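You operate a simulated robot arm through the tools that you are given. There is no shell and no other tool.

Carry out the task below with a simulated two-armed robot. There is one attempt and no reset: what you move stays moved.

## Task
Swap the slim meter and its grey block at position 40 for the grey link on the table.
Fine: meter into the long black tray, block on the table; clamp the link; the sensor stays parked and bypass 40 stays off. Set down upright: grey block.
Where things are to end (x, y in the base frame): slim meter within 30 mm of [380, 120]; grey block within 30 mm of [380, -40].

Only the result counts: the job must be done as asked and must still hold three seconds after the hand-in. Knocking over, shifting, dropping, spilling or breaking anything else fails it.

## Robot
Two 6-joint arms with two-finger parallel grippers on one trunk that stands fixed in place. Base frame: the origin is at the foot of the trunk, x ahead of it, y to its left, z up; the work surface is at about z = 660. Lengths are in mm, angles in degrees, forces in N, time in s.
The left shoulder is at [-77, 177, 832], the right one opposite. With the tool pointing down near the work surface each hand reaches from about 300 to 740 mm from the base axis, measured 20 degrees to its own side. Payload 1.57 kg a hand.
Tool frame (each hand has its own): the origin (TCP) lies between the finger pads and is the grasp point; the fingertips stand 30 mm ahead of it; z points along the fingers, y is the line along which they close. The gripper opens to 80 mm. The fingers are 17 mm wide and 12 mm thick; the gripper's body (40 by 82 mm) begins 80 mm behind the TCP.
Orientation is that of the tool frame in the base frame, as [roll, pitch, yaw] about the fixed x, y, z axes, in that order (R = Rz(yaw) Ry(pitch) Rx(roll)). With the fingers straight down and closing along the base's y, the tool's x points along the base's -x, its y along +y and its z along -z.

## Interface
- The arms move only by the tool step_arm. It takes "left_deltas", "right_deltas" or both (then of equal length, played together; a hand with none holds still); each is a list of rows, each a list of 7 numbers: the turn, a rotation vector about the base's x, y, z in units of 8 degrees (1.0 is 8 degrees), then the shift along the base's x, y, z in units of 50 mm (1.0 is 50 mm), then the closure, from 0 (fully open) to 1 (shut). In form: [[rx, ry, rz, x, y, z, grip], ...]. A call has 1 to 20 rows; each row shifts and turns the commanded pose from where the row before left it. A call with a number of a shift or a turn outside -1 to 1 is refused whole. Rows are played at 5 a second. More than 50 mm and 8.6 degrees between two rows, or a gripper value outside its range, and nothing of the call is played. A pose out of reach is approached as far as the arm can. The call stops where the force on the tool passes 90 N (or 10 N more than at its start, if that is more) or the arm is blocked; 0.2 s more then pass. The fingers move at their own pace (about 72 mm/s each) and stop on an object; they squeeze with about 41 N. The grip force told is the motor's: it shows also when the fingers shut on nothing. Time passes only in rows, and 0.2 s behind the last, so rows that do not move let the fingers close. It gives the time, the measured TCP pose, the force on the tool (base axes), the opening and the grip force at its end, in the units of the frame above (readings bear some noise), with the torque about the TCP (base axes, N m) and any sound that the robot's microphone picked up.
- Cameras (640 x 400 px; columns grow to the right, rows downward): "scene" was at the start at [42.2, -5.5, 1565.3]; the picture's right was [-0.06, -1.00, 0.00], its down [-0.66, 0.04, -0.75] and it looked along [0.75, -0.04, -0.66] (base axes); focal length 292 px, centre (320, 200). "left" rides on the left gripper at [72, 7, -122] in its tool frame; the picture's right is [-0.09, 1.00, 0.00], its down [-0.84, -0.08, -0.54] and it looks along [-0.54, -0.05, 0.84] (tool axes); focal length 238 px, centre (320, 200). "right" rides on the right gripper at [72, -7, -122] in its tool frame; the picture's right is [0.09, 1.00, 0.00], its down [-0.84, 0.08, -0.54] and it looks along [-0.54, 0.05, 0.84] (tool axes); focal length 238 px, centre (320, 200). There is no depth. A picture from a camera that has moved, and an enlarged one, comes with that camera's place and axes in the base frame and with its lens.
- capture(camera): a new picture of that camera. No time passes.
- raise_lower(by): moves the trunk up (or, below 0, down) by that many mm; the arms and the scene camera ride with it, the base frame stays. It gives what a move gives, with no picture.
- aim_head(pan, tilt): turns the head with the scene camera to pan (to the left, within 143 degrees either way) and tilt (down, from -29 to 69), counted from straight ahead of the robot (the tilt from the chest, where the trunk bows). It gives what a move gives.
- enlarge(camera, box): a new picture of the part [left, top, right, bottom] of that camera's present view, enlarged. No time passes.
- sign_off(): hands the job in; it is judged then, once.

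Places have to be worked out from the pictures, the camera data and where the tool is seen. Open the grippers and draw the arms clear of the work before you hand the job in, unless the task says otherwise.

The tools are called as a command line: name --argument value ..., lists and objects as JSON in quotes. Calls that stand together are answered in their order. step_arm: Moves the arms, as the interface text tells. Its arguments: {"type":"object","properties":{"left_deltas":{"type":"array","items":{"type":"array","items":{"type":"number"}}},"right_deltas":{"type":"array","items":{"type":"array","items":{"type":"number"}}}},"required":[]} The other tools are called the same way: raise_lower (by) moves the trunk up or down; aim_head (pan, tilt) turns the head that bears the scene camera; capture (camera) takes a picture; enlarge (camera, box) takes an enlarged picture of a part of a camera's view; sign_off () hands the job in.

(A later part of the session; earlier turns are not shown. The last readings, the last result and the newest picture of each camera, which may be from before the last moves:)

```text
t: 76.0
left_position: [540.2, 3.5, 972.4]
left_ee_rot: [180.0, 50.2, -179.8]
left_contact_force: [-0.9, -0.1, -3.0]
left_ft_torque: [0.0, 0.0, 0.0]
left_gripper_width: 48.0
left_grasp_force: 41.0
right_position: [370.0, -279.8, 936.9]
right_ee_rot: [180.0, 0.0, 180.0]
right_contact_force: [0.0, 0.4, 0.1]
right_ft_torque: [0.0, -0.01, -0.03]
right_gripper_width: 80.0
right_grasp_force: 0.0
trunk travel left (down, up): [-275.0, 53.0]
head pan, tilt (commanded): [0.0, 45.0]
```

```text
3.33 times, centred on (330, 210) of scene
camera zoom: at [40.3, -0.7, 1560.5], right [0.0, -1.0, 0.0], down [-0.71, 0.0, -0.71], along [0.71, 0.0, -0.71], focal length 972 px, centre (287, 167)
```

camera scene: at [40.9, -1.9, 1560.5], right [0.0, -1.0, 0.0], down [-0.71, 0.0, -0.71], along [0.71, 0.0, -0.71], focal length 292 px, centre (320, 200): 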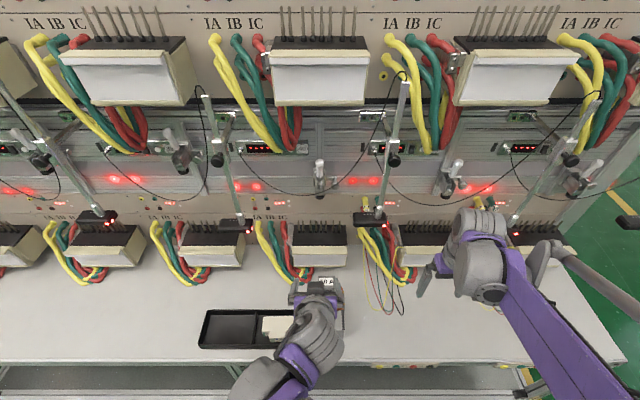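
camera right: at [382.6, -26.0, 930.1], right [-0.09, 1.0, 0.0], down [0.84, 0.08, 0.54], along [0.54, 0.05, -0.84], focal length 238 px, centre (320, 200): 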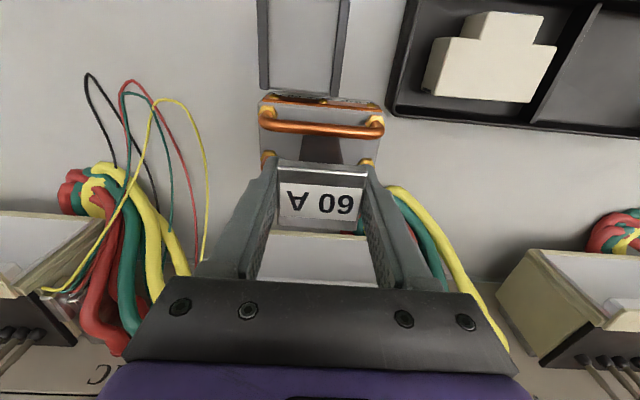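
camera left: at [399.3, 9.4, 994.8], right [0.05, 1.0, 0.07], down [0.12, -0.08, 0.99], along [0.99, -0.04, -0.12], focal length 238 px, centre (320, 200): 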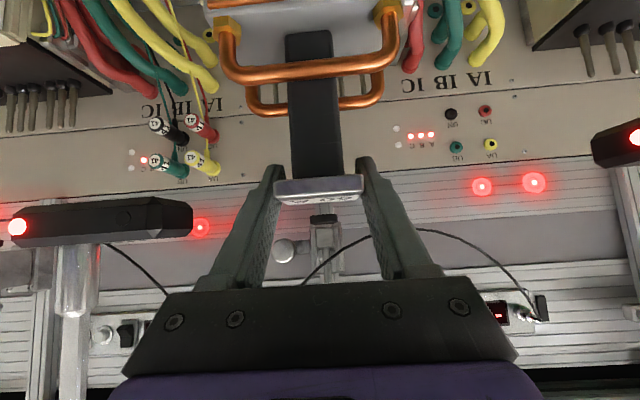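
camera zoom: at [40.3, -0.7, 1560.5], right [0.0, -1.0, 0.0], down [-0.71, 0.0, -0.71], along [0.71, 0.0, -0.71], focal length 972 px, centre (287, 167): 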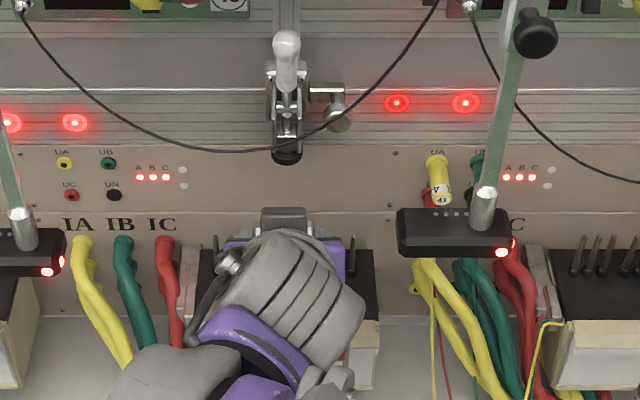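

Foot bottom (≈980) is ~6 mm above the cap top, and the cap lines up with it laterally. I slide forward in small steps, staying short of the pins first.

step_arm --left_deltas '[[0, 0, 0, 0.3, -0.03, 0, 1], [0, 0, 0, 0.3, 0, 0, 1], [0, 0, 0, 0.3, 0, 0, 1]]'

capture --camera "left"

enlarge --camera "scene" --box '[270, 150, 390, 270]'

```text
t: 76.8
left_position: [586.2, -1.0, 972.5]
left_ee_rot: [179.9, 50.2, -179.8]
left_contact_force: [0.6, 0.6, -4.0]
left_ft_torque: [0.01, -0.02, -0.01]
left_gripper_width: 47.9
left_grasp_force: 41.3
right_position: [371.0, -280.5, 936.4]
right_ee_rot: [180.0, 0.0, -180.0]
right_contact_force: [0.2, 0.7, 0.8]
right_ft_torque: [0.03, 0.01, -0.02]
right_gripper_width: 79.9
right_grasp_force: 0.0
trunk travel left (down, up): [-275.0, 53.0]
head pan, tilt (commanded): [0.0, 45.0]
```

```text
taken
camera left: at [445.2, 6.8, 995.1], right [0.05, 1.0, 0.07], down [0.12, -0.08, 0.99], along [0.99, -0.05, -0.12], focal length 238 px, centre (320, 200)
```

left: 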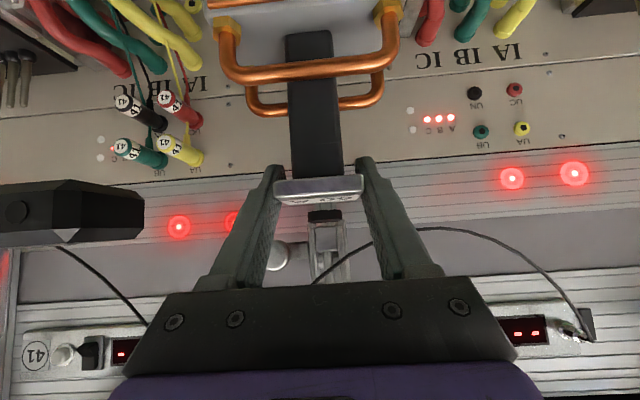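

```text
3.33 times, centred on (330, 210) of scene
camera zoom: at [40.9, -0.8, 1560.5], right [0.0, -1.0, 0.0], down [-0.71, 0.0, -0.71], along [0.71, 0.0, -0.71], focal length 972 px, centre (287, 167)
```

zoom: 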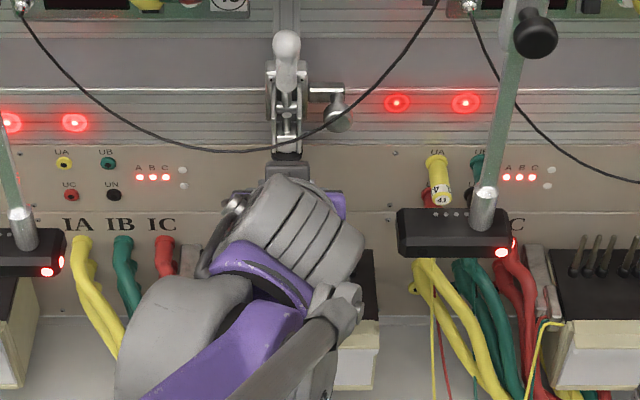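

Still free. Advance in 5 mm steps with force checks as the body nears the pins.

step_arm --left_deltas '[[0, 0, 0, 0.1, 0.02, 0, 1], [0, 0, 0, 0.1, 0, 0, 1], [0, 0, 0, 0.1, 0, 0, 1], [0, 0, 0, 0.1, 0, 0, 1]]'

step_arm --left_deltas '[[0, 0, 0, 0.08, 0, 0, 1], [0, 0, 0, 0.08, 0, 0, 1]]'

capture --camera "left"

```text
t: 77.8
left_position: [605.3, -0.2, 973.1]
left_ee_rot: [179.9, 50.3, -179.7]
left_contact_force: [0.5, 0.2, -3.4]
left_ft_torque: [0.0, -0.02, 0.02]
left_gripper_width: 47.6
left_grasp_force: 40.9
right_position: [370.6, -280.6, 936.1]
right_ee_rot: [180.0, 0.0, -180.0]
right_contact_force: [-0.3, -0.8, -0.1]
right_ft_torque: [0.0, 0.0, -0.02]
right_gripper_width: 80.1
right_grasp_force: 0.0
trunk travel left (down, up): [-275.0, 53.0]
head pan, tilt (commanded): [0.0, 45.0]
```

```text
t: 78.4
left_position: [612.6, 1.5, 974.2]
left_ee_rot: [179.9, 50.3, -179.8]
left_contact_force: [0.2, -0.5, -4.5]
left_ft_torque: [-0.02, -0.01, 0.01]
left_gripper_width: 47.6
left_grasp_force: 41.2
right_position: [370.9, -280.1, 936.5]
right_ee_rot: [-180.0, 0.0, 180.0]
right_contact_force: [-0.6, 0.1, 0.7]
right_ft_torque: [-0.02, -0.02, 0.0]
right_gripper_width: 80.0
right_grasp_force: 0.1
trunk travel left (down, up): [-275.0, 53.0]
head pan, tilt (commanded): [0.0, 45.0]
```

```text
taken
camera left: at [472.0, 7.8, 995.5], right [0.05, 1.0, 0.07], down [0.12, -0.08, 0.99], along [0.99, -0.05, -0.12], focal length 238 px, centre (320, 200)
```

left: 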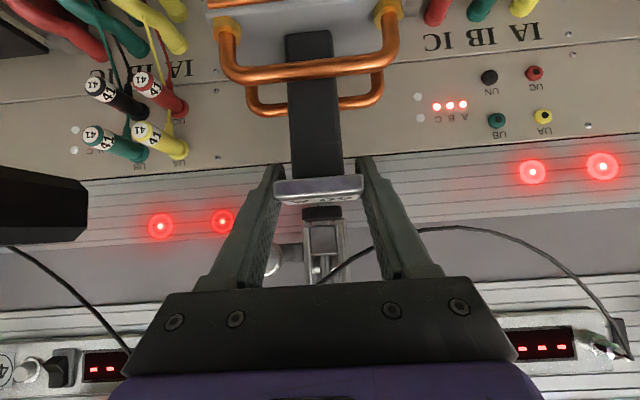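

No contact so far. Continue in ~3 mm steps past the point where the body would meet the pins.

step_arm --left_deltas '[[0, 0, 0, 0.06, 0, 0, 1], [0, 0, 0, 0.06, 0, 0, 1]]'

step_arm --left_deltas '[[0, 0, 0, 0.06, 0, 0, 1], [0, 0, 0, 0.05, 0, 0, 1]]'

capture --camera "left"

```text
t: 79.0
left_position: [619.5, 0.2, 974.7]
left_ee_rot: [179.9, 50.3, -179.8]
left_contact_force: [0.0, 0.1, -4.2]
left_ft_torque: [0.03, 0.02, -0.02]
left_gripper_width: 47.9
left_grasp_force: 40.7
right_position: [371.0, -280.3, 937.2]
right_ee_rot: [180.0, -0.1, 179.9]
right_contact_force: [0.2, 0.5, 0.4]
right_ft_torque: [0.0, -0.01, 0.04]
right_gripper_width: 79.9
right_grasp_force: 0.0
trunk travel left (down, up): [-275.0, 53.0]
head pan, tilt (commanded): [0.0, 45.0]
```

```text
t: 79.6
left_position: [624.3, -0.1, 973.1]
left_ee_rot: [179.9, 50.2, -179.8]
left_contact_force: [0.6, -0.3, -3.5]
left_ft_torque: [-0.01, 0.02, -0.01]
left_gripper_width: 47.6
left_grasp_force: 41.3
right_position: [371.4, -281.3, 937.8]
right_ee_rot: [180.0, 0.0, 180.0]
right_contact_force: [-0.4, -0.4, 0.1]
right_ft_torque: [0.0, 0.01, 0.01]
right_gripper_width: 80.2
right_grasp_force: 0.1
trunk travel left (down, up): [-275.0, 53.0]
head pan, tilt (commanded): [0.0, 45.0]
```

```text
taken
camera left: at [483.7, 6.8, 994.9], right [0.05, 1.0, 0.07], down [0.12, -0.08, 0.99], along [0.99, -0.04, -0.12], focal length 238 px, centre (320, 200)
```

left: 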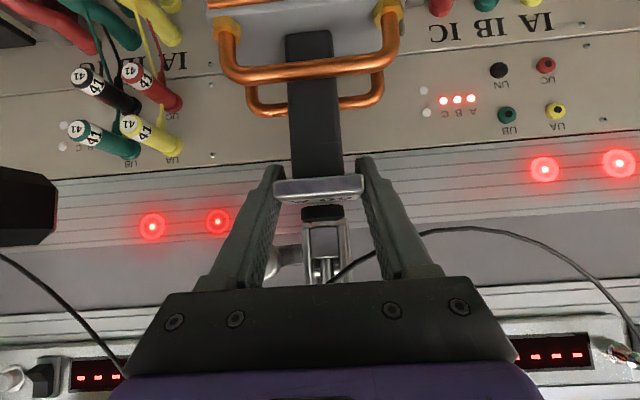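

No resistance from the pins. Move the last ~5 mm to centre under the foot, then lower in small steps onto the socket plate.

step_arm --left_deltas '[[0, 0, 0, 0.05, 0, 0, 1], [0, 0, 0, 0.05, 0, 0, 1]]'

step_arm --left_deltas '[[0, 0, 0, 0, 0, -0.08, 1], [0, 0, 0, 0, 0, -0.08, 1]]'

enlarge --camera "scene" --box '[270, 150, 390, 270]'

capture --camera "left"

```text
t: 80.2
left_position: [628.9, 0.8, 972.3]
left_ee_rot: [179.9, 50.3, -179.8]
left_contact_force: [-0.6, 0.0, -4.4]
left_ft_torque: [0.02, 0.01, 0.02]
left_gripper_width: 47.6
left_grasp_force: 40.8
right_position: [369.7, -280.5, 937.0]
right_ee_rot: [180.0, 0.0, 180.0]
right_contact_force: [-0.4, 0.5, 0.9]
right_ft_torque: [0.01, -0.04, -0.02]
right_gripper_width: 80.0
right_grasp_force: 0.0
trunk travel left (down, up): [-275.0, 53.0]
head pan, tilt (commanded): [0.0, 45.0]
```

```text
t: 80.8
left_position: [628.5, -0.1, 966.6]
left_ee_rot: [180.0, 50.3, -179.8]
left_contact_force: [-0.6, -0.3, -3.6]
left_ft_torque: [-0.03, -0.02, -0.03]
left_gripper_width: 47.7
left_grasp_force: 40.7
right_position: [371.7, -280.4, 936.9]
right_ee_rot: [-180.0, 0.0, -180.0]
right_contact_force: [-0.1, 0.1, 0.1]
right_ft_torque: [-0.02, 0.01, -0.02]
right_gripper_width: 80.0
right_grasp_force: 0.0
trunk travel left (down, up): [-275.0, 53.0]
head pan, tilt (commanded): [0.0, 45.0]
```

```text
3.33 times, centred on (330, 210) of scene
camera zoom: at [40.2, -0.7, 1560.5], right [0.0, -1.0, 0.0], down [-0.71, 0.0, -0.71], along [0.71, 0.0, -0.71], focal length 972 px, centre (287, 167)
```

zoom: 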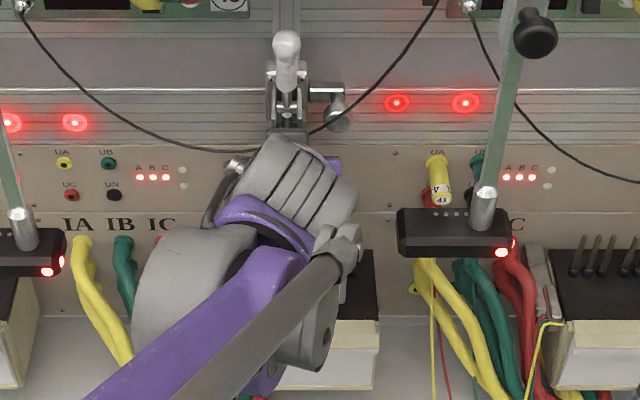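

```text
taken
camera left: at [488.4, 7.3, 987.5], right [0.05, 1.0, 0.07], down [0.12, -0.08, 0.99], along [0.99, -0.04, -0.12], focal length 238 px, centre (320, 200)
```

left: 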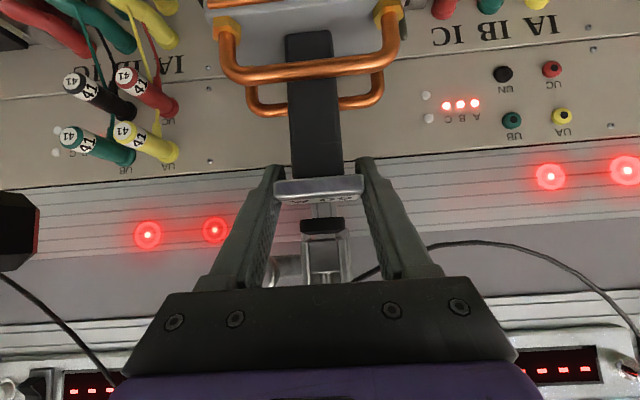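

Lowering on towards the plate, in 2–3 mm steps with force checks.

step_arm --left_deltas '[[0, 0, 0, 0, 0, -0.06, 1], [0, 0, 0, 0, 0, -0.06, 1]]'

step_arm --left_deltas '[[0, 0, 0, 0, 0, -0.04, 1], [0, 0, 0, 0, 0, -0.04, 1]]'

```text
t: 81.4
left_position: [629.4, 0.8, 960.2]
left_ee_rot: [179.9, 50.3, -179.8]
left_contact_force: [-0.1, -0.3, -3.7]
left_ft_torque: [0.0, -0.01, 0.04]
left_gripper_width: 47.6
left_grasp_force: 40.9
right_position: [372.0, -280.5, 937.2]
right_ee_rot: [-180.0, 0.1, 180.0]
right_contact_force: [0.1, -0.6, -1.1]
right_ft_torque: [0.02, -0.03, 0.01]
right_gripper_width: 80.0
right_grasp_force: 0.0
trunk travel left (down, up): [-275.0, 53.0]
head pan, tilt (commanded): [0.0, 45.0]
```

```text
t: 82.0
left_position: [628.4, 0.8, 956.6]
left_ee_rot: [179.9, 50.3, -179.8]
left_contact_force: [-0.3, -0.2, -4.1]
left_ft_torque: [0.03, 0.02, 0.04]
left_gripper_width: 48.0
left_grasp_force: 40.3
right_position: [370.4, -279.7, 937.3]
right_ee_rot: [179.9, -0.1, 180.0]
right_contact_force: [1.0, 0.6, 0.0]
right_ft_torque: [-0.01, -0.04, 0.01]
right_gripper_width: 80.0
right_grasp_force: 0.1
trunk travel left (down, up): [-275.0, 53.0]
head pan, tilt (commanded): [0.0, 45.0]
```

Not touching yet; continue 2 mm at a time.

step_arm --left_deltas '[[0, 0, 0, 0, 0, -0.03, 1], [0, 0, 0, 0, 0, -0.03, 1]]'

step_arm --left_deltas '[[0, 0, 0, 0, 0, -0.03, 1]]'

```text
t: 82.6
left_position: [628.2, -0.6, 955.0]
left_ee_rot: [179.9, 50.6, -179.9]
left_contact_force: [0.9, -1.5, 22.2]
left_ft_torque: [0.24, 0.63, 0.08]
left_gripper_width: 47.8
left_grasp_force: 40.7
right_position: [369.9, -279.0, 937.7]
right_ee_rot: [179.9, 0.1, -180.0]
right_contact_force: [-0.3, 0.4, 0.0]
right_ft_torque: [0.0, -0.02, 0.0]
right_gripper_width: 79.8
right_grasp_force: 0.0
trunk travel left (down, up): [-275.0, 53.0]
head pan, tilt (commanded): [0.0, 45.0]
```

```text
t: 83.0
left_position: [628.2, -0.0, 954.3]
left_ee_rot: [179.8, 50.7, -179.9]
left_contact_force: [5.1, -1.4, 30.2]
left_ft_torque: [-0.01, 0.11, -0.16]
left_gripper_width: 47.8
left_grasp_force: 41.6
right_position: [370.0, -280.3, 938.2]
right_ee_rot: [-179.9, 0.1, 180.0]
right_contact_force: [0.3, -0.5, -0.4]
right_ft_torque: [-0.03, 0.01, 0.03]
right_gripper_width: 80.2
right_grasp_force: 0.1
trunk travel left (down, up): [-275.0, 53.0]
head pan, tilt (commanded): [0.0, 45.0]
```

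Firm contact at z≈955, exactly the predicted seat height. I check the picture, then relieve pressure and release.

capture --camera "left"

step_arm --left_deltas '[[0, 0, 0, 0, 0, 0.03, 1], [0, 0, 0, 0, 0, 0, 0.35], [0, 0, 0, 0, 0, 0, 0.1], [0, 0, 0, 0, 0, 0, 0]]'

capture --camera "left"

```text
taken
camera left: at [486.9, 7.2, 974.5], right [0.06, 1.0, 0.07], down [0.11, -0.08, 0.99], along [0.99, -0.05, -0.12], focal length 238 px, centre (320, 200)
```

left: 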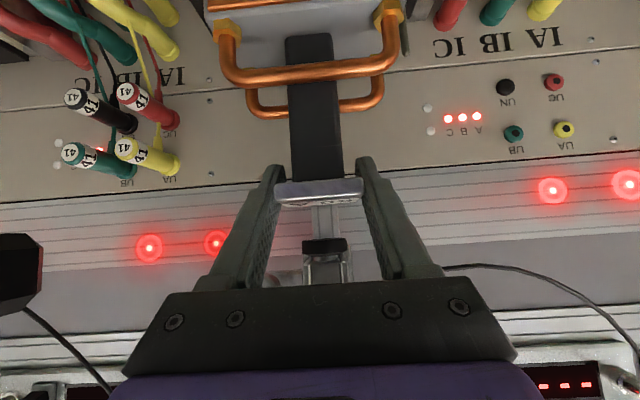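

```text
t: 84.0
left_position: [628.7, 0.6, 953.0]
left_ee_rot: [179.9, 50.3, -179.8]
left_contact_force: [-0.8, 0.1, 1.0]
left_ft_torque: [0.02, -0.01, 0.0]
left_gripper_width: 80.0
left_grasp_force: 0.1
right_position: [371.3, -279.1, 936.1]
right_ee_rot: [179.9, 0.1, -180.0]
right_contact_force: [0.6, 0.1, -0.7]
right_ft_torque: [0.0, -0.03, 0.0]
right_gripper_width: 79.8
right_grasp_force: 0.1
trunk travel left (down, up): [-275.0, 53.0]
head pan, tilt (commanded): [0.0, 45.0]
```

```text
taken
camera left: at [487.8, 7.5, 974.8], right [0.05, 1.0, 0.07], down [0.12, -0.08, 0.99], along [0.99, -0.04, -0.12], focal length 238 px, centre (320, 200)
```

left: 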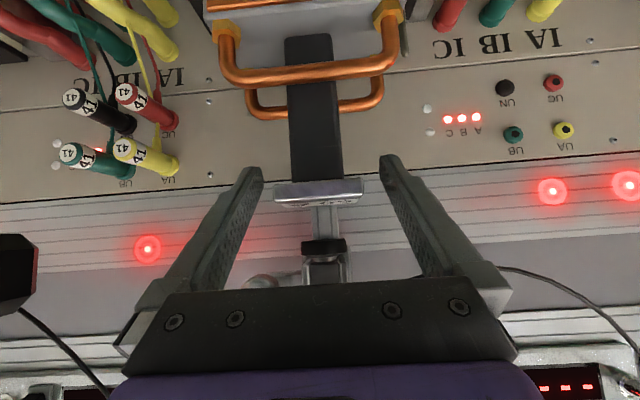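

The link stands on its own. Withdraw the open hand straight back, then view the seated link.

step_arm --left_deltas '[[0, 0, 0, -0.4, 0, 0.02, 0], [0, 0, 0, -0.8, 0, 0.1, 0], [0, 0, 0, -0.8, 0, 0.2, 0], [0, 0, 0, -0.8, 0.2, 0.2, 0], [0, 0, 0, -0.6, 0.4, 0.2, 0]]'

capture --camera "left"

enlarge --camera "scene" --box '[270, 150, 390, 270]'

```text
t: 85.2
left_position: [458.5, 31.5, 990.6]
left_ee_rot: [179.9, 50.4, -179.8]
left_contact_force: [0.4, -0.5, 0.1]
left_ft_torque: [-0.01, 0.0, -0.02]
left_gripper_width: 80.0
left_grasp_force: 0.0
right_position: [370.6, -278.8, 938.5]
right_ee_rot: [-180.0, 0.1, 179.9]
right_contact_force: [0.6, -0.2, -0.2]
right_ft_torque: [-0.03, -0.06, 0.03]
right_gripper_width: 80.1
right_grasp_force: 0.0
trunk travel left (down, up): [-275.0, 53.0]
head pan, tilt (commanded): [0.0, 45.0]
```

```text
taken
camera left: at [316.8, 38.4, 1011.6], right [0.05, 1.0, 0.07], down [0.12, -0.08, 0.99], along [0.99, -0.04, -0.12], focal length 238 px, centre (320, 200)
```

left: 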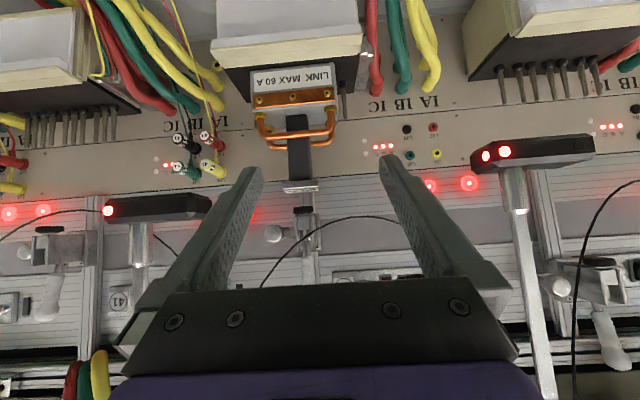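

```text
3.33 times, centred on (330, 210) of scene
camera zoom: at [38.6, 0.0, 1560.5], right [0.0, -1.0, 0.0], down [-0.71, 0.0, -0.71], along [0.71, 0.0, -0.71], focal length 972 px, centre (287, 167)
```

zoom: 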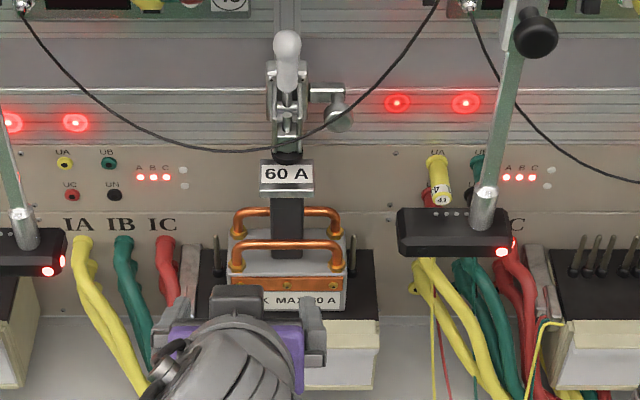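

The link sits squarely in the socket under the foot. Now to clamp: I turn the left hand horizontal and bring half-open fingers up to the handle's ball level, in front of it.

step_arm --left_deltas '[[0, -0.99, 0, 0.1, -0.12, 0.43, 0.5], [0, -0.99, 0, 0.1, -0.12, 0.43, 0.5], [0, -0.99, 0, 0.1, -0.12, 0.43, 0.5], [0, -0.99, 0, 0.1, -0.12, 0.43, 0.5], [0, -0.99, 0, 0.1, -0.12, 0.43, 0.5], [0, 0, 0, 0.5, 0, 0, 0.5], [0, 0, 0, 0.5, 0, 0, 0.5]]'

capture --camera "left"

enlarge --camera "scene" --box '[280, 130, 360, 220]'

```text
t: 86.8
left_position: [534.6, 0.0, 1095.0]
left_ee_rot: [-123.8, 89.9, -123.6]
left_contact_force: [0.7, 1.2, 0.4]
left_ft_torque: [0.02, 0.01, -0.04]
left_gripper_width: 40.2
left_grasp_force: 0.0
right_position: [371.5, -280.7, 936.7]
right_ee_rot: [-179.9, 0.1, 180.0]
right_contact_force: [-0.6, 0.7, 0.8]
right_ft_torque: [0.05, -0.02, 0.01]
right_gripper_width: 80.0
right_grasp_force: 0.0
trunk travel left (down, up): [-275.0, 53.0]
head pan, tilt (commanded): [0.0, 45.0]
```

```text
taken
camera left: at [410.8, 7.4, 1024.0], right [0.0, 1.0, 0.09], down [-0.54, -0.08, 0.84], along [0.84, -0.05, 0.54], focal length 238 px, centre (320, 200)
```

left: 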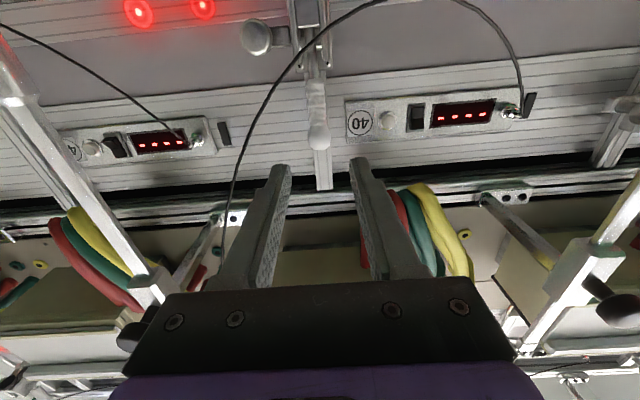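

```text
4.44 times, centred on (320, 175) of scene
camera zoom: at [40.3, -0.9, 1560.5], right [0.0, -1.0, 0.0], down [-0.71, 0.0, -0.71], along [0.71, 0.0, -0.71], focal length 1297 px, centre (320, 311)
```

zoom: 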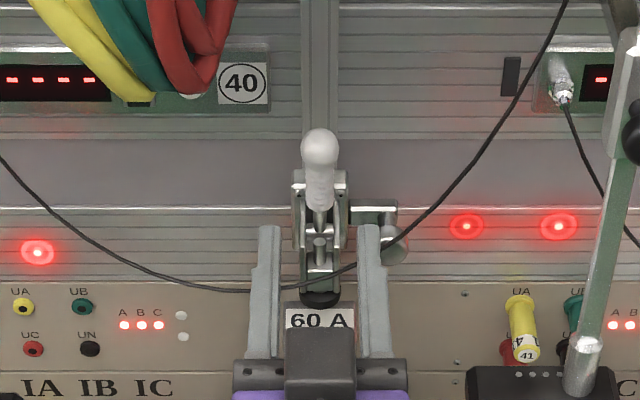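

The ball is at about [633, 0, 1099]. I advance so the fingertips straddle it and close.

step_arm --left_deltas '[[0, 0, 0, 0.6, 0, 0.03, 0.5], [0, 0, 0, 0.6, 0, 0.03, 0.5], [0, 0, 0, 0.48, 0, 0, 0.5]]'

capture --camera "left"

enlarge --camera "scene" --box '[280, 130, 360, 220]'

```text
t: 87.6
left_position: [619.3, 0.0, 1098.0]
left_ee_rot: [-131.7, 89.7, -131.6]
left_contact_force: [-0.7, 0.4, -0.1]
left_ft_torque: [-0.01, -0.02, 0.05]
left_gripper_width: 39.9
left_grasp_force: 0.0
right_position: [373.0, -279.4, 937.4]
right_ee_rot: [-180.0, 0.1, -179.9]
right_contact_force: [-0.4, -0.9, -0.4]
right_ft_torque: [0.0, 0.03, -0.02]
right_gripper_width: 80.0
right_grasp_force: 0.1
trunk travel left (down, up): [-275.0, 53.0]
head pan, tilt (commanded): [0.0, 45.0]
```

```text
taken
camera left: at [496.2, 7.5, 1026.1], right [0.0, 1.0, 0.09], down [-0.54, -0.08, 0.84], along [0.84, -0.04, 0.54], focal length 238 px, centre (320, 200)
```

left: 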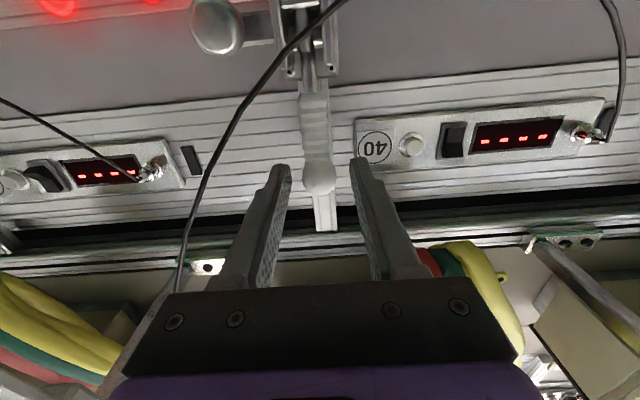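

```text
4.44 times, centred on (320, 175) of scene
camera zoom: at [40.7, -0.9, 1560.5], right [0.0, -1.0, 0.0], down [-0.71, 0.0, -0.71], along [0.71, 0.0, -0.71], focal length 1297 px, centre (320, 311)
```

zoom: 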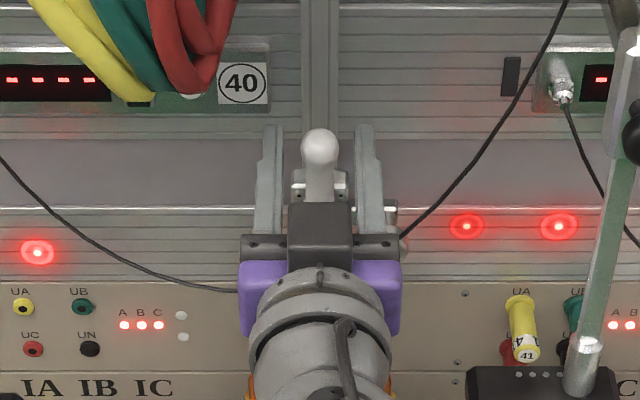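

Ball is between the fingertips. Close on it.

step_arm --left_deltas '[[0, 0, 0, 0, 0, 0, 1], [0, 0, 0, 0, 0, 0, 1]]'

capture --camera "left"

```text
t: 88.2
left_position: [618.8, -0.0, 1099.2]
left_ee_rot: [-126.8, 89.9, -126.7]
left_contact_force: [-1.1, -3.5, -1.0]
left_ft_torque: [-0.02, 0.12, -0.07]
left_gripper_width: 21.1
left_grasp_force: 34.3
right_position: [371.6, -280.4, 936.7]
right_ee_rot: [-180.0, 0.1, 180.0]
right_contact_force: [0.3, 0.6, 0.7]
right_ft_torque: [-0.02, -0.01, 0.02]
right_gripper_width: 80.0
right_grasp_force: 0.0
trunk travel left (down, up): [-275.0, 53.0]
head pan, tilt (commanded): [0.0, 45.0]
```

```text
taken
camera left: at [495.2, 7.2, 1026.5], right [0.0, 1.0, 0.09], down [-0.54, -0.08, 0.84], along [0.84, -0.05, 0.54], focal length 238 px, centre (320, 200)
```

left: 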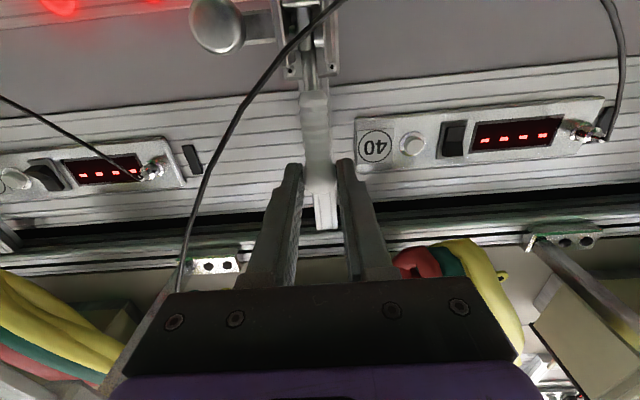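

Ball held (21 mm). I now swing it down along its arc in small steps.

step_arm --left_deltas '[[0, 0, 0, -0.216, 0, -0.058, 1], [0, 0, 0, -0.212, 0, -0.1, 1], [0, 0, 0, -0.192, 0, -0.134, 1]]'

capture --camera "left"

enlarge --camera "scene" --box '[280, 130, 360, 220]'

```text
t: 89.0
left_position: [587.3, -0.4, 1084.3]
left_ee_rot: [43.0, 90.0, 43.1]
left_contact_force: [6.4, -3.3, 11.7]
left_ft_torque: [-0.02, -1.06, -0.12]
left_gripper_width: 21.2
left_grasp_force: 34.5
right_position: [370.5, -280.4, 936.0]
right_ee_rot: [-179.9, 0.0, -180.0]
right_contact_force: [-0.1, -0.5, 0.0]
right_ft_torque: [0.0, -0.01, 0.0]
right_gripper_width: 80.0
right_grasp_force: 0.0
trunk travel left (down, up): [-275.0, 53.0]
head pan, tilt (commanded): [0.0, 45.0]
```

```text
taken
camera left: at [463.4, 7.2, 1011.2], right [0.0, 1.0, 0.09], down [-0.54, -0.08, 0.84], along [0.84, -0.05, 0.54], focal length 238 px, centre (320, 200)
```

left: 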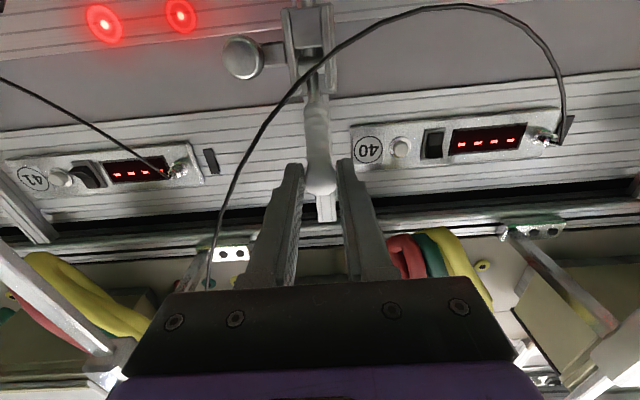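

```text
4.44 times, centred on (320, 175) of scene
camera zoom: at [39.6, -1.3, 1560.6], right [0.0, -1.0, 0.0], down [-0.71, 0.0, -0.71], along [0.71, 0.0, -0.71], focal length 1297 px, centre (320, 311)
```

zoom: 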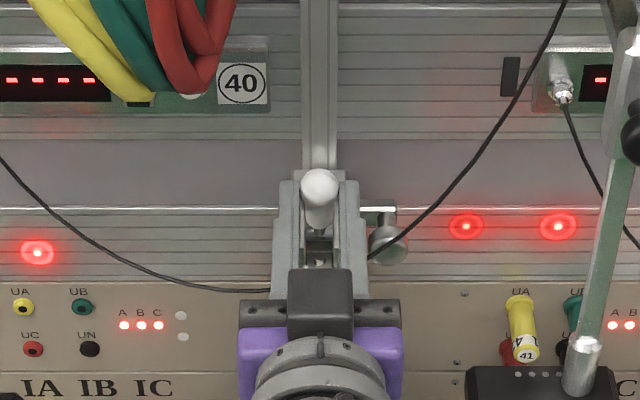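

The handle follows. Continue down the arc.

step_arm --left_deltas '[[0, 0, 0, -0.164, 0, -0.164, 1], [0, 0, 0, -0.134, 0, -0.192, 1], [0, 0, 0, -0.1, 0, -0.212, 1]]'

capture --camera "left"

```text
t: 89.8
left_position: [566.5, 0.9, 1055.6]
left_ee_rot: [-120.4, 89.9, -120.1]
left_contact_force: [0.3, 0.5, 0.0]
left_ft_torque: [0.01, -0.03, -0.01]
left_gripper_width: 0.0
left_grasp_force: 21.4
right_position: [370.5, -279.5, 935.9]
right_ee_rot: [180.0, -0.1, -180.0]
right_contact_force: [-0.1, 0.2, 0.3]
right_ft_torque: [0.0, -0.01, 0.01]
right_gripper_width: 79.8
right_grasp_force: 0.0
trunk travel left (down, up): [-275.0, 53.0]
head pan, tilt (commanded): [0.0, 45.0]
```

```text
taken
camera left: at [443.9, 7.3, 983.1], right [-0.01, 1.0, 0.09], down [-0.54, -0.08, 0.84], along [0.84, -0.04, 0.54], focal length 238 px, centre (320, 200)
```

left: 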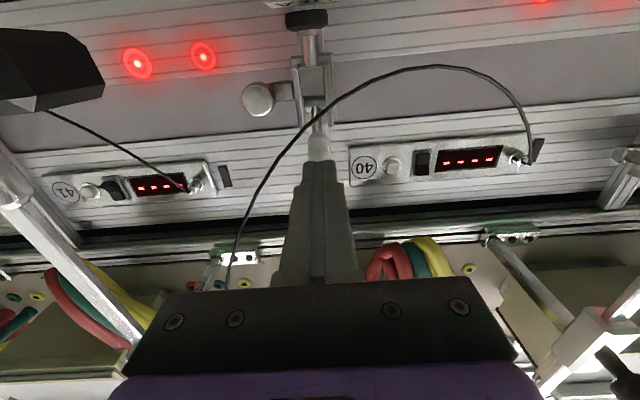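

The ball slipped out, but the handle has come part-way and the foot is lower. I check its angle; with closed fingers I can push it the rest of the way from above.

enlarge --camera "scene" --box '[280, 130, 360, 220]'

enlarge --camera "left" --box '[240, 0, 400, 180]'

```text
4.44 times, centred on (320, 175) of scene
camera zoom: at [39.8, -0.7, 1560.4], right [0.0, -1.0, 0.0], down [-0.71, 0.0, -0.71], along [0.71, 0.0, -0.71], focal length 1297 px, centre (320, 311)
```

zoom: 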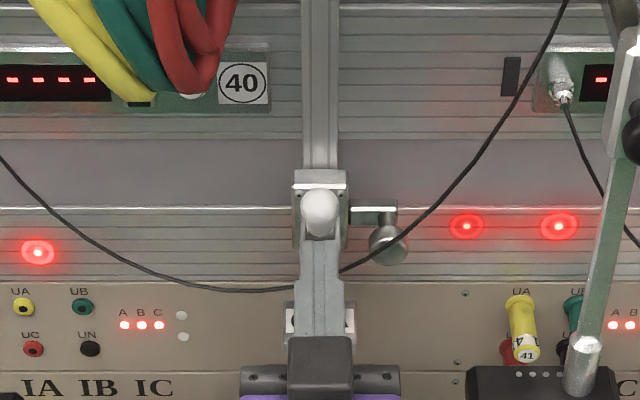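

```text
2.22 times, centred on (320, 90) of left
camera zoom: at [443.9, 7.3, 983.1], right [-0.01, 1.0, 0.09], down [-0.54, -0.08, 0.84], along [0.84, -0.04, 0.54], focal length 530 px, centre (320, 444)
```

zoom: 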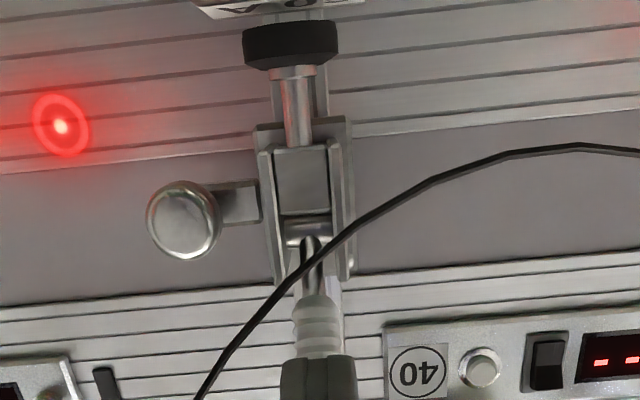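

The handle is at about 46° and the foot almost on the cap. I back off, rise above the ball with shut fingers, and then press the handle down from above.

step_arm --left_deltas '[[0, 0, 0, -0.7, 0, 0, 1], [0, 0, 0, -0.1, 0, 0.7, 1], [0, 0, 0, 0, 0, 0.5, 1], [0, 0, 0, 0.5, 0, 0, 1], [0, 0, 0, 0.28, 0, 0, 1]]'

enlarge --camera "scene" --box '[280, 130, 360, 220]'

capture --camera "left"

```text
t: 91.0
left_position: [565.9, 1.2, 1117.2]
left_ee_rot: [-115.7, 89.9, -115.2]
left_contact_force: [0.3, 0.2, 0.1]
left_ft_torque: [0.0, 0.02, 0.03]
left_gripper_width: 0.0
left_grasp_force: 20.9
right_position: [369.3, -279.7, 937.3]
right_ee_rot: [-180.0, 0.0, 179.9]
right_contact_force: [0.2, 0.1, 0.1]
right_ft_torque: [0.02, 0.0, -0.01]
right_gripper_width: 79.7
right_grasp_force: 0.0
trunk travel left (down, up): [-275.0, 53.0]
head pan, tilt (commanded): [0.0, 45.0]
```

```text
4.44 times, centred on (320, 175) of scene
camera zoom: at [39.5, -0.6, 1560.5], right [0.0, -1.0, 0.0], down [-0.71, 0.0, -0.71], along [0.71, 0.0, -0.71], focal length 1297 px, centre (320, 311)
```

zoom: 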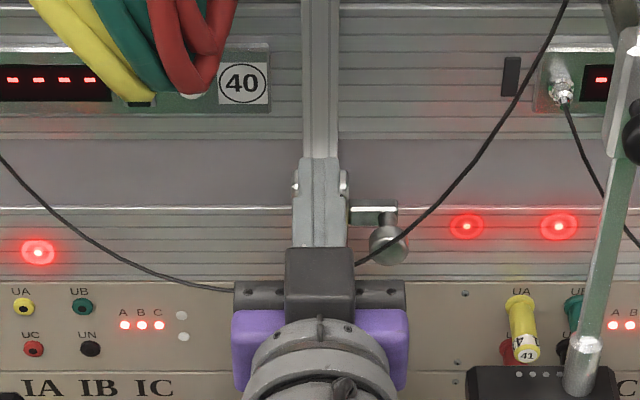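

```text
taken
camera left: at [442.8, 7.7, 1043.9], right [0.0, 1.0, 0.09], down [-0.54, -0.08, 0.84], along [0.84, -0.04, 0.54], focal length 238 px, centre (320, 200)
```

left: 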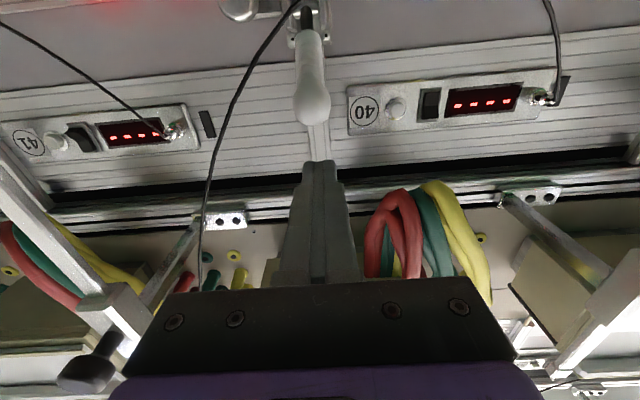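

The shut fingers are above the ball. Press down in small steps.

step_arm --left_deltas '[[0, 0, 0, 0, 0, -0.2, 1], [0, 0, 0, 0, 0, -0.2, 1], [0, 0, 0, 0, 0, -0.16, 1], [0, 0, 0, 0, 0, -0.16, 1]]'

capture --camera "left"

enlarge --camera "scene" --box '[280, 130, 360, 220]'

```text
t: 92.0
left_position: [565.8, 0.6, 1081.9]
left_ee_rot: [-84.7, 89.9, -84.3]
left_contact_force: [-3.9, 0.4, 10.8]
left_ft_torque: [-0.04, -0.16, 0.01]
left_gripper_width: 0.0
left_grasp_force: 21.5
right_position: [368.7, -281.1, 937.4]
right_ee_rot: [-180.0, 0.1, 180.0]
right_contact_force: [-0.2, -0.2, 0.0]
right_ft_torque: [0.02, 0.0, 0.01]
right_gripper_width: 80.2
right_grasp_force: 0.1
trunk travel left (down, up): [-275.0, 53.0]
head pan, tilt (commanded): [0.0, 45.0]
```

```text
taken
camera left: at [442.2, 7.5, 1009.1], right [-0.01, 1.0, 0.09], down [-0.54, -0.08, 0.84], along [0.84, -0.04, 0.54], focal length 238 px, centre (320, 200)
```

left: 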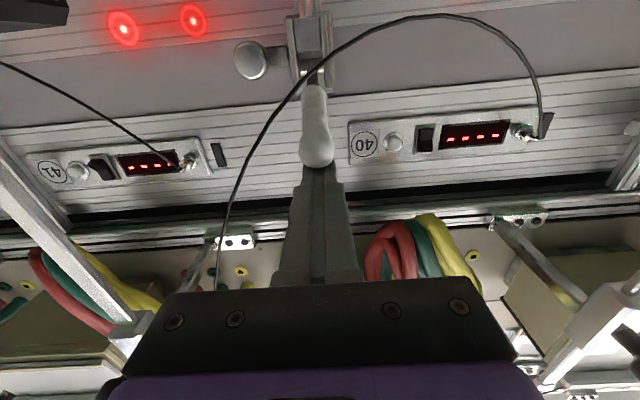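

```text
4.44 times, centred on (320, 175) of scene
camera zoom: at [38.3, -0.8, 1560.6], right [0.0, -1.0, 0.0], down [-0.71, 0.0, -0.71], along [0.71, 0.0, -0.71], focal length 1297 px, centre (320, 311)
```

zoom: 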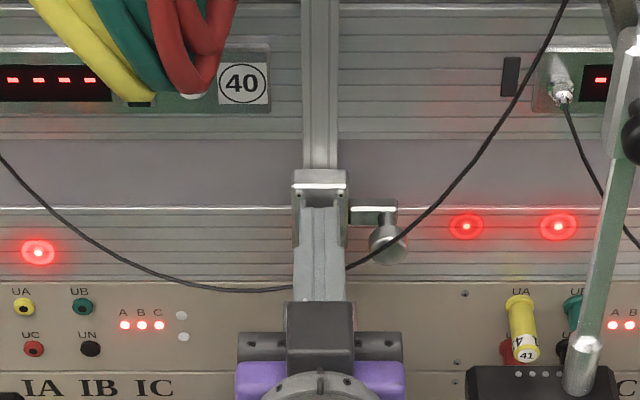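

Contact made and the handle is going down. Continue pressing stepwise.

step_arm --left_deltas '[[0, 0, 0, 0, 0, -0.14, 1], [0, 0, 0, 0, 0, -0.14, 1], [0, 0, 0, 0, 0, -0.14, 1]]'

step_arm --left_deltas '[[0, 0, 0, 0, 0, -0.12, 1], [0, 0, 0, 0, 0, -0.1, 1]]'

capture --camera "left"

```text
t: 92.8
left_position: [567.8, 0.5, 1059.3]
left_ee_rot: [-120.7, 89.9, -120.3]
left_contact_force: [-1.5, 0.1, 3.2]
left_ft_torque: [0.01, -0.02, -0.02]
left_gripper_width: 0.0
left_grasp_force: 21.6
right_position: [371.0, -280.1, 937.5]
right_ee_rot: [-180.0, 0.0, 180.0]
right_contact_force: [0.2, 0.3, 0.1]
right_ft_torque: [0.02, 0.01, 0.05]
right_gripper_width: 80.1
right_grasp_force: 0.2
trunk travel left (down, up): [-275.0, 53.0]
head pan, tilt (commanded): [0.0, 45.0]
```

```text
t: 93.4
left_position: [566.6, 0.4, 1048.0]
left_ee_rot: [-114.4, 89.9, -114.1]
left_contact_force: [2.3, -0.3, 6.4]
left_ft_torque: [0.0, -0.07, 0.03]
left_gripper_width: 0.2
left_grasp_force: 21.4
right_position: [371.4, -280.5, 936.8]
right_ee_rot: [-180.0, 0.1, 180.0]
right_contact_force: [-0.1, -0.2, 0.4]
right_ft_torque: [0.01, 0.0, 0.01]
right_gripper_width: 80.0
right_grasp_force: 0.1
trunk travel left (down, up): [-275.0, 53.0]
head pan, tilt (commanded): [0.0, 45.0]
```

```text
taken
camera left: at [443.4, 7.9, 975.7], right [-0.01, 1.0, 0.09], down [-0.54, -0.08, 0.84], along [0.84, -0.04, 0.54], focal length 238 px, centre (320, 200)
```

left: 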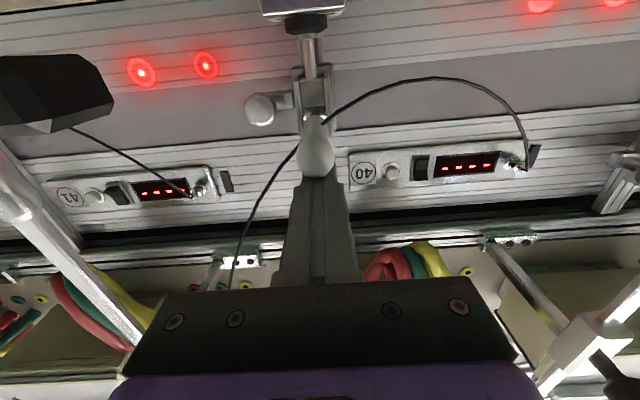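

Foot is at the cap and the handle nearly level. Press the last ~10 mm to the closed position.

step_arm --left_deltas '[[0, 0, 0, 0, 0, -0.06, 1], [0, 0, 0, 0, 0, -0.06, 1]]'

step_arm --left_deltas '[[0, 0, 0, 0, 0, -0.05, 1], [0, 0, 0, 0, 0, -0.05, 1]]'

enlarge --camera "left" --box '[240, 0, 400, 180]'

```text
t: 94.0
left_position: [566.2, 0.9, 1045.5]
left_ee_rot: [27.6, 89.7, 28.2]
left_contact_force: [25.7, -0.8, 77.0]
left_ft_torque: [-0.06, -0.67, 0.03]
left_gripper_width: 0.0
left_grasp_force: 21.1
right_position: [368.9, -279.3, 938.8]
right_ee_rot: [-180.0, 0.2, -180.0]
right_contact_force: [0.7, 0.6, 0.3]
right_ft_torque: [-0.02, 0.0, 0.0]
right_gripper_width: 79.9
right_grasp_force: 0.1
trunk travel left (down, up): [-275.0, 53.0]
head pan, tilt (commanded): [0.0, 45.0]
```

```text
t: 94.3
left_position: [565.6, -0.0, 1046.3]
left_ee_rot: [46.2, 89.3, 46.8]
left_contact_force: [10.8, -2.7, 61.1]
left_ft_torque: [-0.1, -0.45, -0.36]
left_gripper_width: 0.0
left_grasp_force: 21.0
right_position: [368.4, -281.1, 938.4]
right_ee_rot: [-180.0, 0.1, -180.0]
right_contact_force: [0.3, 0.1, 0.7]
right_ft_torque: [0.03, 0.01, 0.02]
right_gripper_width: 79.9
right_grasp_force: 0.0
trunk travel left (down, up): [-275.0, 53.0]
head pan, tilt (commanded): [0.0, 45.0]
stopped in row 1 (left hand): the force on the tool passed its limit at 97 N (the readings are from after the stop); the commanded pose is now the measured one
```

```text
2.22 times, centred on (320, 90) of left
camera zoom: at [443.3, 8.0, 973.1], right [-0.01, 0.99, 0.1], down [-0.55, -0.09, 0.83], along [0.84, -0.05, 0.55], focal length 530 px, centre (320, 444)
```

zoom: 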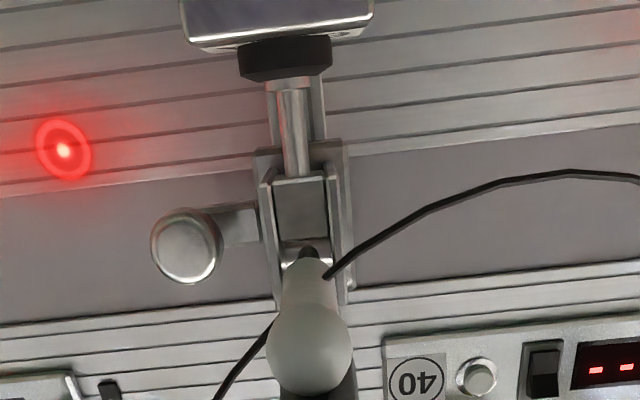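

The handle met a hard stop (≈97 N). I lift off gently and check whether it stays locked down with the foot on the cap.

step_arm --left_deltas '[[0, 0, 0, 0, 0, 0.1, 1], [0, 0, 0, -0.1, 0, 0.3, 1], [0, 0, 0, -0.5, 0, 0.2, 1]]'

enlarge --camera "left" --box '[240, 0, 400, 180]'

enlarge --camera "scene" --box '[280, 150, 360, 260]'

```text
t: 95.1
left_position: [537.8, 0.5, 1073.7]
left_ee_rot: [54.6, 89.7, 55.0]
left_contact_force: [-0.2, 0.4, 0.8]
left_ft_torque: [-0.02, -0.01, -0.01]
left_gripper_width: 0.0
left_grasp_force: 21.4
right_position: [370.1, -280.0, 935.7]
right_ee_rot: [-180.0, 0.1, 180.0]
right_contact_force: [0.2, 0.3, -0.1]
right_ft_torque: [0.03, 0.02, -0.01]
right_gripper_width: 80.2
right_grasp_force: 0.1
trunk travel left (down, up): [-275.0, 53.0]
head pan, tilt (commanded): [0.0, 45.0]
```

```text
2.22 times, centred on (320, 90) of left
camera zoom: at [414.7, 8.0, 1001.1], right [-0.01, 1.0, 0.1], down [-0.54, -0.09, 0.83], along [0.84, -0.05, 0.54], focal length 530 px, centre (320, 444)
```

zoom: 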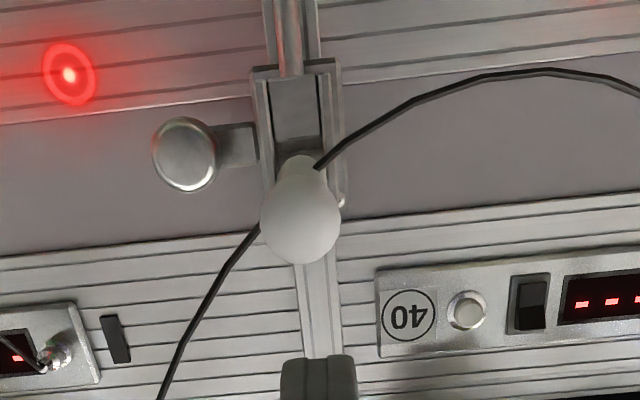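

```text
3.64 times, centred on (320, 205) of scene
camera zoom: at [38.8, -0.3, 1560.3], right [0.0, -1.0, 0.0], down [-0.71, 0.0, -0.71], along [0.71, 0.0, -0.71], focal length 1061 px, centre (320, 182)
```

zoom: 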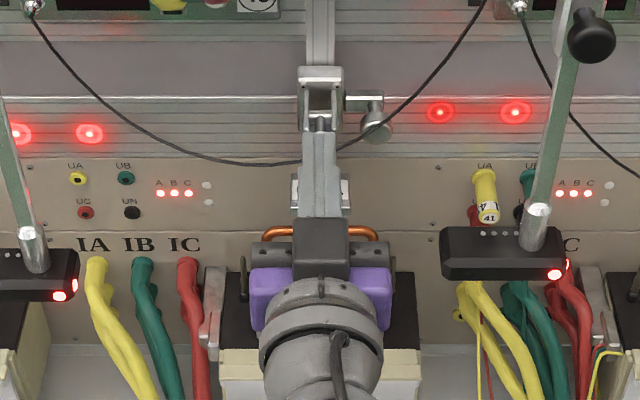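

The handle stays down without being held. I retreat the left hand to the left to get an unobstructed view of the clamp.

step_arm --left_deltas '[[0, 0, 0, -0.8, 0, 0, 1], [0, 0, 0, -0.8, 0.4, 0, 1], [0, 0, 0, -0.2, 0.9, 0, 1], [0, 0, 0, 0, 0.9, 0, 1], [0, 0, 0, 0, 0.9, 0, 1]]'

enlarge --camera "scene" --box '[290, 160, 350, 250]'

capture --camera "scene"

capture --camera "left"

```text
t: 96.3
left_position: [446.3, 156.9, 1073.5]
left_ee_rot: [70.9, 89.7, 71.5]
left_contact_force: [0.3, 0.2, -0.4]
left_ft_torque: [0.0, -0.01, 0.01]
left_gripper_width: 0.1
left_grasp_force: 21.1
right_position: [369.8, -280.6, 937.4]
right_ee_rot: [180.0, 0.0, 180.0]
right_contact_force: [0.8, 0.0, 0.0]
right_ft_torque: [-0.01, 0.01, -0.02]
right_gripper_width: 80.2
right_grasp_force: 0.0
trunk travel left (down, up): [-275.0, 53.0]
head pan, tilt (commanded): [0.0, 45.0]
```

```text
4.44 times, centred on (320, 205) of scene
camera zoom: at [39.8, -0.3, 1560.5], right [0.0, -1.0, 0.0], down [-0.71, 0.0, -0.71], along [0.71, 0.0, -0.71], focal length 1297 px, centre (320, 178)
```

zoom: 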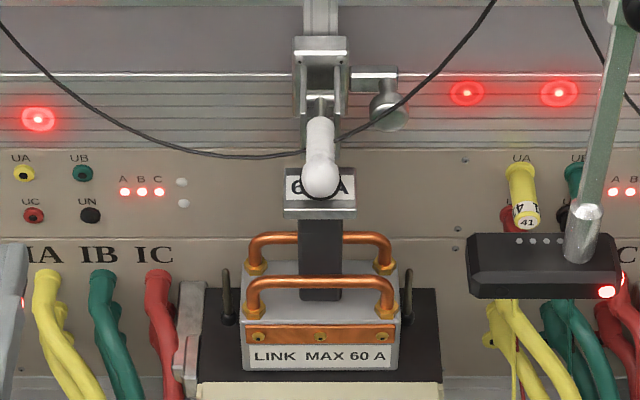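

```text
taken
camera scene: at [39.8, -0.3, 1560.5], right [0.0, -1.0, 0.0], down [-0.71, 0.0, -0.71], along [0.71, 0.0, -0.71], focal length 292 px, centre (320, 200)
```

scene: 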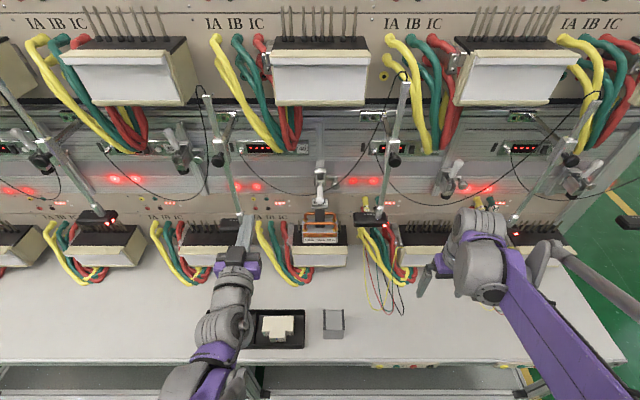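

```text
taken
camera left: at [322.3, 164.3, 1001.2], right [-0.01, 1.0, 0.1], down [-0.54, -0.09, 0.84], along [0.84, -0.04, 0.54], focal length 238 px, centre (320, 200)
```

left: 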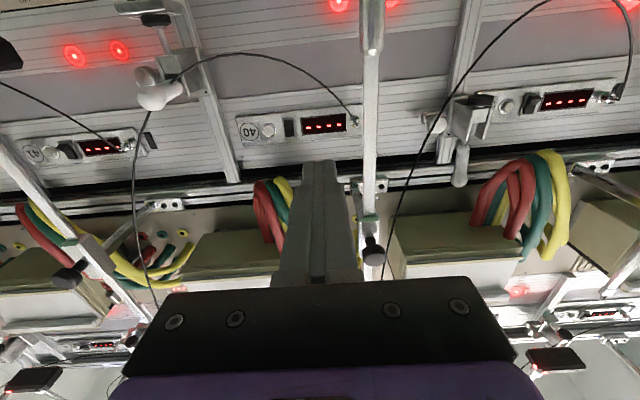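

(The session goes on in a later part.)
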